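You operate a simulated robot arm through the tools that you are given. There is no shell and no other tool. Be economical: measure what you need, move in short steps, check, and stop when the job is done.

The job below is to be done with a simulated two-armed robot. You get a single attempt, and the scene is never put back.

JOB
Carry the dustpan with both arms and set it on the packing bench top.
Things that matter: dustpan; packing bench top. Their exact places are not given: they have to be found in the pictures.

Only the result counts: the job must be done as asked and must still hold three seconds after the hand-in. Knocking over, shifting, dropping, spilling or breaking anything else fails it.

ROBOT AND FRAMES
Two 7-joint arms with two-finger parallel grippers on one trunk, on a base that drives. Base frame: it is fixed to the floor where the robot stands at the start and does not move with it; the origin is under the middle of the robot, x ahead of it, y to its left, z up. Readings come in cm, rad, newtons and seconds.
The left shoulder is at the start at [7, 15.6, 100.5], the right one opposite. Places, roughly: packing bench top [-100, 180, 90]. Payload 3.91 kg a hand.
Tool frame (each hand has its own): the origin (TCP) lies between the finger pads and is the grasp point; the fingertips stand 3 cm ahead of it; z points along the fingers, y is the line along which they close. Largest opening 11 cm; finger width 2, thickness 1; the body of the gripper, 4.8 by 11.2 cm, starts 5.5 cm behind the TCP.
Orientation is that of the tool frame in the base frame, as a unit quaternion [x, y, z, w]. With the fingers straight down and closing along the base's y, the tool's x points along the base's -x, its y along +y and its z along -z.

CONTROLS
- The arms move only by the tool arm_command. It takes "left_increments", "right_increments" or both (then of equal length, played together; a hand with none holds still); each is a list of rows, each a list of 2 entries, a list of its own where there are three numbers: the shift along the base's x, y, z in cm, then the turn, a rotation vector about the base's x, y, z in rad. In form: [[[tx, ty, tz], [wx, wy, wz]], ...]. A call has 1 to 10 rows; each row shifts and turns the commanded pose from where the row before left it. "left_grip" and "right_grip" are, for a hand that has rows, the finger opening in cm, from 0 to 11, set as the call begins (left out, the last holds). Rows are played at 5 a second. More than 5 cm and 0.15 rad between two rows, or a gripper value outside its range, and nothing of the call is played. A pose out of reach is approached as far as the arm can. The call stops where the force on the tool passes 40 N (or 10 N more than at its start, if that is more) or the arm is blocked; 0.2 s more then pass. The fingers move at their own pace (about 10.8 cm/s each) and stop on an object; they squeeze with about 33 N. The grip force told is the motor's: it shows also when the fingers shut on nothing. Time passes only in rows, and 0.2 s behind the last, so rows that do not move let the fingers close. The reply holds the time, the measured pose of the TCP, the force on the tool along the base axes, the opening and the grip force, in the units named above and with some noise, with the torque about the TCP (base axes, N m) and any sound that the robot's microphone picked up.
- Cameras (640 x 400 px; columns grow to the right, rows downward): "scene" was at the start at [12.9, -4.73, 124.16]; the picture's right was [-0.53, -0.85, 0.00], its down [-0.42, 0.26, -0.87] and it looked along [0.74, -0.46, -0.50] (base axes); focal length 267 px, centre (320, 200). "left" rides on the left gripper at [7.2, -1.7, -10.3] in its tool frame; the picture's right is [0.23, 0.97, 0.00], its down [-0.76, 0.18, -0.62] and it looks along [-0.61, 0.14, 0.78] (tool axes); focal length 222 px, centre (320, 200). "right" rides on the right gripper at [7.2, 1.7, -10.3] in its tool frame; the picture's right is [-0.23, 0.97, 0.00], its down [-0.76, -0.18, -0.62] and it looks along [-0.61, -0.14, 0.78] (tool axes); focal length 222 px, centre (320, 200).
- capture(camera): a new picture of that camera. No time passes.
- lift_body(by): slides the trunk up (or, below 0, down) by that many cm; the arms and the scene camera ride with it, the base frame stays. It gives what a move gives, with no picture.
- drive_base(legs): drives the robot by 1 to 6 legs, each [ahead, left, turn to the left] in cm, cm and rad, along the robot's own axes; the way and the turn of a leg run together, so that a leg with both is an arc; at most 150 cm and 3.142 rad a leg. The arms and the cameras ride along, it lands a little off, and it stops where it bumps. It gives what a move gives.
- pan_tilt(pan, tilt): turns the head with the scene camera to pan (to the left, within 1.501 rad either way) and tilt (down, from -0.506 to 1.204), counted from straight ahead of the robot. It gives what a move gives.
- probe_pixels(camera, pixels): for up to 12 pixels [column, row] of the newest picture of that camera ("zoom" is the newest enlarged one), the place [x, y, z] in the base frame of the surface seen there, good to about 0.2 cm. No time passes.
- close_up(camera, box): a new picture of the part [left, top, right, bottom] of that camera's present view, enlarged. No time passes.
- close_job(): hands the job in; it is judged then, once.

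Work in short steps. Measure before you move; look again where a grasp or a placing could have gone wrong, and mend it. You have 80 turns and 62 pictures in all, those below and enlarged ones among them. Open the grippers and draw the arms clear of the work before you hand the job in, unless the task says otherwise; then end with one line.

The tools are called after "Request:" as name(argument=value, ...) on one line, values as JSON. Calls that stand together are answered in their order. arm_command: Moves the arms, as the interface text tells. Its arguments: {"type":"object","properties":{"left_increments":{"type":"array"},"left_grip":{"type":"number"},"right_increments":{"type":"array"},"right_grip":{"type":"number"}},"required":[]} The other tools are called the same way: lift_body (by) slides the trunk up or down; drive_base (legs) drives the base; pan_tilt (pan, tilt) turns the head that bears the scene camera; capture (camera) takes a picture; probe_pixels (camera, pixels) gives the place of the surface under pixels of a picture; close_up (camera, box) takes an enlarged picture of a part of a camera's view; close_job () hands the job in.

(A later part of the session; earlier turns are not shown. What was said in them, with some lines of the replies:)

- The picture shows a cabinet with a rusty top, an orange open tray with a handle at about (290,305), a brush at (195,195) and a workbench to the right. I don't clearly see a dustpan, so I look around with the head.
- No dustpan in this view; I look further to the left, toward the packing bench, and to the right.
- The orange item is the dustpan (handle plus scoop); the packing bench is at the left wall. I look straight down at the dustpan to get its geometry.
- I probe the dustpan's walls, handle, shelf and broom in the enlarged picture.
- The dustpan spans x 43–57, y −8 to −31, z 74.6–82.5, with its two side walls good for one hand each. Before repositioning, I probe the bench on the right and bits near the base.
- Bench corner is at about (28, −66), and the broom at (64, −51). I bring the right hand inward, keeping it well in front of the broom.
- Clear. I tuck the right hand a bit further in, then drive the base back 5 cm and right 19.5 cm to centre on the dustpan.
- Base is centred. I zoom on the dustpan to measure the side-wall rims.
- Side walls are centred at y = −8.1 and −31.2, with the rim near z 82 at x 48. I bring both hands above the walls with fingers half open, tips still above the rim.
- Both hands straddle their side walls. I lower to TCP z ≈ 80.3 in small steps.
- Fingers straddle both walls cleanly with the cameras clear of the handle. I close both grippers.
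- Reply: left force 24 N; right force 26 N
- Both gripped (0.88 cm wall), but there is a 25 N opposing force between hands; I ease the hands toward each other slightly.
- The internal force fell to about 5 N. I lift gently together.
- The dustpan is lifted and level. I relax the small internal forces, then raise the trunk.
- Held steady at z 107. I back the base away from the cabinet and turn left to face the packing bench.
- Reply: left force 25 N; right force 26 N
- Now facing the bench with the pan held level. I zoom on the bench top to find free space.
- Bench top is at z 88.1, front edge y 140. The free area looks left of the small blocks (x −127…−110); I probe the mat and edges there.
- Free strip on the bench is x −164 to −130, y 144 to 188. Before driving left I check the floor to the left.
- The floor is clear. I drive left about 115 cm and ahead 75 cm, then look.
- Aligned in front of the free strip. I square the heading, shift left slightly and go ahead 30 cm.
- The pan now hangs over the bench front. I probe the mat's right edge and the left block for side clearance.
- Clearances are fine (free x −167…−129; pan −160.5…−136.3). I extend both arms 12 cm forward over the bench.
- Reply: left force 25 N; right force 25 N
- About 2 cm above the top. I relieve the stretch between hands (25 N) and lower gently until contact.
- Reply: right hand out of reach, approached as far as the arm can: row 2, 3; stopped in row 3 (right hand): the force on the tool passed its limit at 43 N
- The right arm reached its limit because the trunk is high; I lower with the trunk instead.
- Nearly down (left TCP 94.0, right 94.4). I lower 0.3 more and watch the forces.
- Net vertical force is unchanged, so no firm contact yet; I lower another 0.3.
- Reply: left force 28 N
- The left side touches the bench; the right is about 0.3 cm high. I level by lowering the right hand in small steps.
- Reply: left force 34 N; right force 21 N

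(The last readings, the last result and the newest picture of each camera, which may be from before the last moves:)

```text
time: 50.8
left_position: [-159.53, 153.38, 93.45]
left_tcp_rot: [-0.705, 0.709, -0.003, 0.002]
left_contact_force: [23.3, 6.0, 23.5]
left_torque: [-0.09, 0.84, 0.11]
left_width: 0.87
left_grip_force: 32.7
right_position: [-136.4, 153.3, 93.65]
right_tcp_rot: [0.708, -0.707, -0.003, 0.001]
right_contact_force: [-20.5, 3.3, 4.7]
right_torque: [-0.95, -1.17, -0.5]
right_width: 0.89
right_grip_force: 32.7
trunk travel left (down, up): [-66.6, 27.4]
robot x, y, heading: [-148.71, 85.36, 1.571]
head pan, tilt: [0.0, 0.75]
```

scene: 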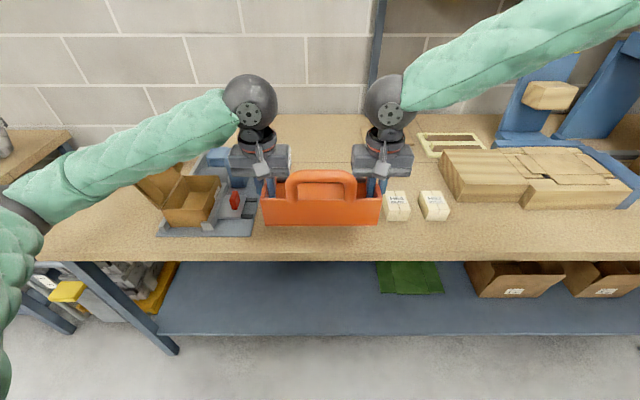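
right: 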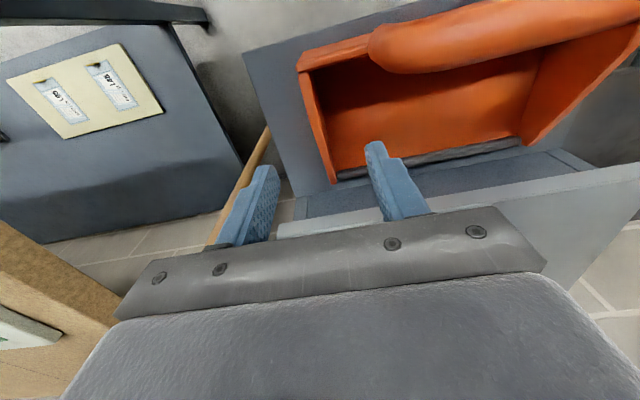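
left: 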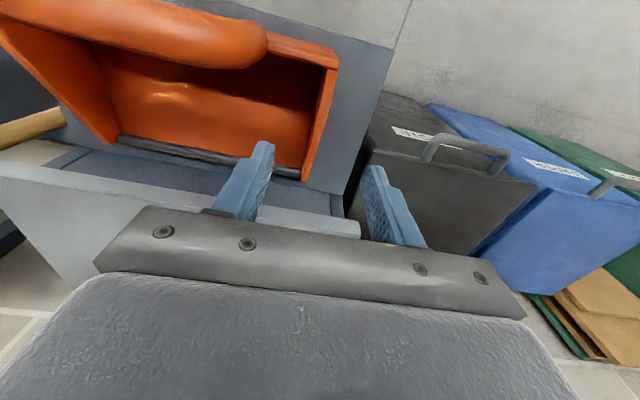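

Both sides now press on the bench. I open both grippers to 4 cm.

Request:
arm_command(left_increments=[[[0, 0, 0], [0, 0, 0]], [[0, 0, 0], [0, 0, 0]], [[0, 0, 0], [0, 0, 0]]], right_increments=[[[0, 0, 0], [0, 0, 0]], [[0, 0, 0], [0, 0, 0]], [[0, 0, 0], [0, 0, 0]]], left_grip=4, right_grip=4)

Request:
close_up(camera="scene", box=[230, 150, 410, 262])

```text
time: 51.6
left_position: [-159.52, 153.46, 93.46]
left_tcp_rot: [-0.706, 0.708, -0.001, 0.001]
left_contact_force: [-0.6, -0.8, 0.6]
left_torque: [-0.03, 0.01, 0.01]
left_width: 3.99
left_grip_force: 0.1
right_position: [-136.41, 153.32, 93.54]
right_tcp_rot: [0.708, -0.706, -0.001, 0.001]
right_contact_force: [-0.2, 0.1, 0.2]
right_torque: [-0.03, -0.02, -0.01]
right_width: 3.99
right_grip_force: 0.0
trunk travel left (down, up): [-66.6, 27.4]
robot x, y, heading: [-148.38, 85.25, 1.574]
head pan, tilt: [0.0, 0.75]
```

```text
3.56 times, centred on (320, 206) of scene
```

zoom: 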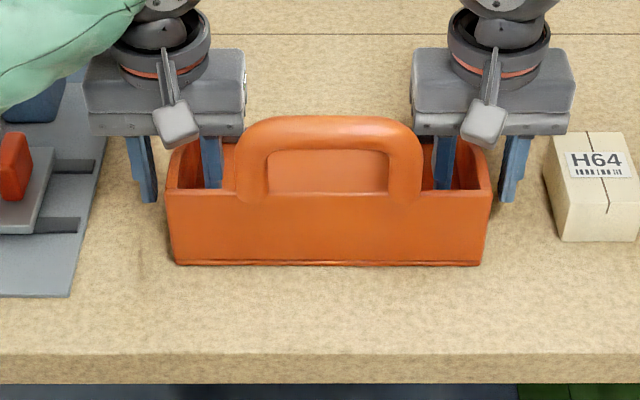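

Released, all contact forces are zero and the pan sits flat. I raise the arms clear with the trunk (straight up).

Request:
lift_body(by=4)

Request:
lift_body(by=16)

Request:
drive_base(legs=[[-35, 0, 0]])

Request:
capture(camera="scene")

```text
time: 52.4
left_position: [-159.71, 153.55, 97.37]
left_tcp_rot: [-0.706, 0.708, -0.002, 0.0]
left_contact_force: [-1.4, 0.1, -0.1]
left_torque: [-0.01, 0.04, 0.03]
left_width: 4.0
left_grip_force: 0.1
right_position: [-136.36, 153.41, 97.51]
right_tcp_rot: [0.708, -0.706, -0.002, 0.002]
right_contact_force: [0.1, -0.1, -0.1]
right_torque: [0.05, -0.02, -0.03]
right_width: 4.0
right_grip_force: 0.1
trunk travel left (down, up): [-70.6, 23.4]
robot x, y, heading: [-148.65, 85.56, 1.57]
head pan, tilt: [0.0, 0.75]
```

```text
time: 54.2
left_position: [-159.62, 153.61, 113.51]
left_tcp_rot: [-0.706, 0.708, -0.001, 0.001]
left_contact_force: [0.3, 1.0, -0.1]
left_torque: [-0.01, -0.01, 0.01]
left_width: 4.01
left_grip_force: 0.1
right_position: [-136.33, 153.42, 113.6]
right_tcp_rot: [0.708, -0.706, -0.002, 0.002]
right_contact_force: [-0.6, 0.2, 0.6]
right_torque: [0.03, -0.01, -0.01]
right_width: 3.98
right_grip_force: 0.0
trunk travel left (down, up): [-86.6, 7.4]
robot x, y, heading: [-148.43, 85.6, 1.575]
head pan, tilt: [0.0, 0.75]
```

```text
time: 56.5
left_position: [-159.93, 118.52, 113.57]
left_tcp_rot: [0.709, -0.706, 0.001, -0.001]
left_contact_force: [0.5, -0.1, -0.1]
left_torque: [0.03, 0.02, 0.01]
left_width: 4.01
left_grip_force: 0.1
right_position: [-136.71, 118.57, 113.69]
right_tcp_rot: [0.71, -0.705, -0.002, 0.002]
right_contact_force: [-0.3, 0.2, 0.5]
right_torque: [0.02, 0.0, -0.03]
right_width: 4.0
right_grip_force: 0.1
trunk travel left (down, up): [-86.6, 7.4]
robot x, y, heading: [-148.39, 50.71, 1.579]
head pan, tilt: [0.0, 0.75]
```

```text
33 pictures are left
```

scene: 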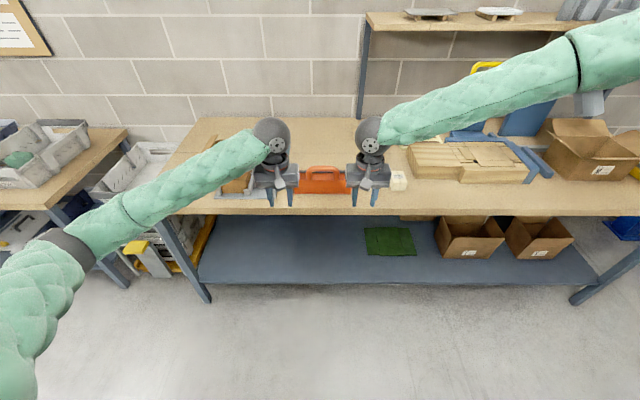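

The dustpan sits on the bench top, the arms are clear with grippers open, and nothing else appears disturbed. I hand in.

Request:
close_job()

```text
The job is handed in.
```

I lifted the dustpan with both arms, carried it across, and set it flat on the packing bench top. Both grippers are open, the arms are clear of the bench, and nothing else looked disturbed in the last picture.
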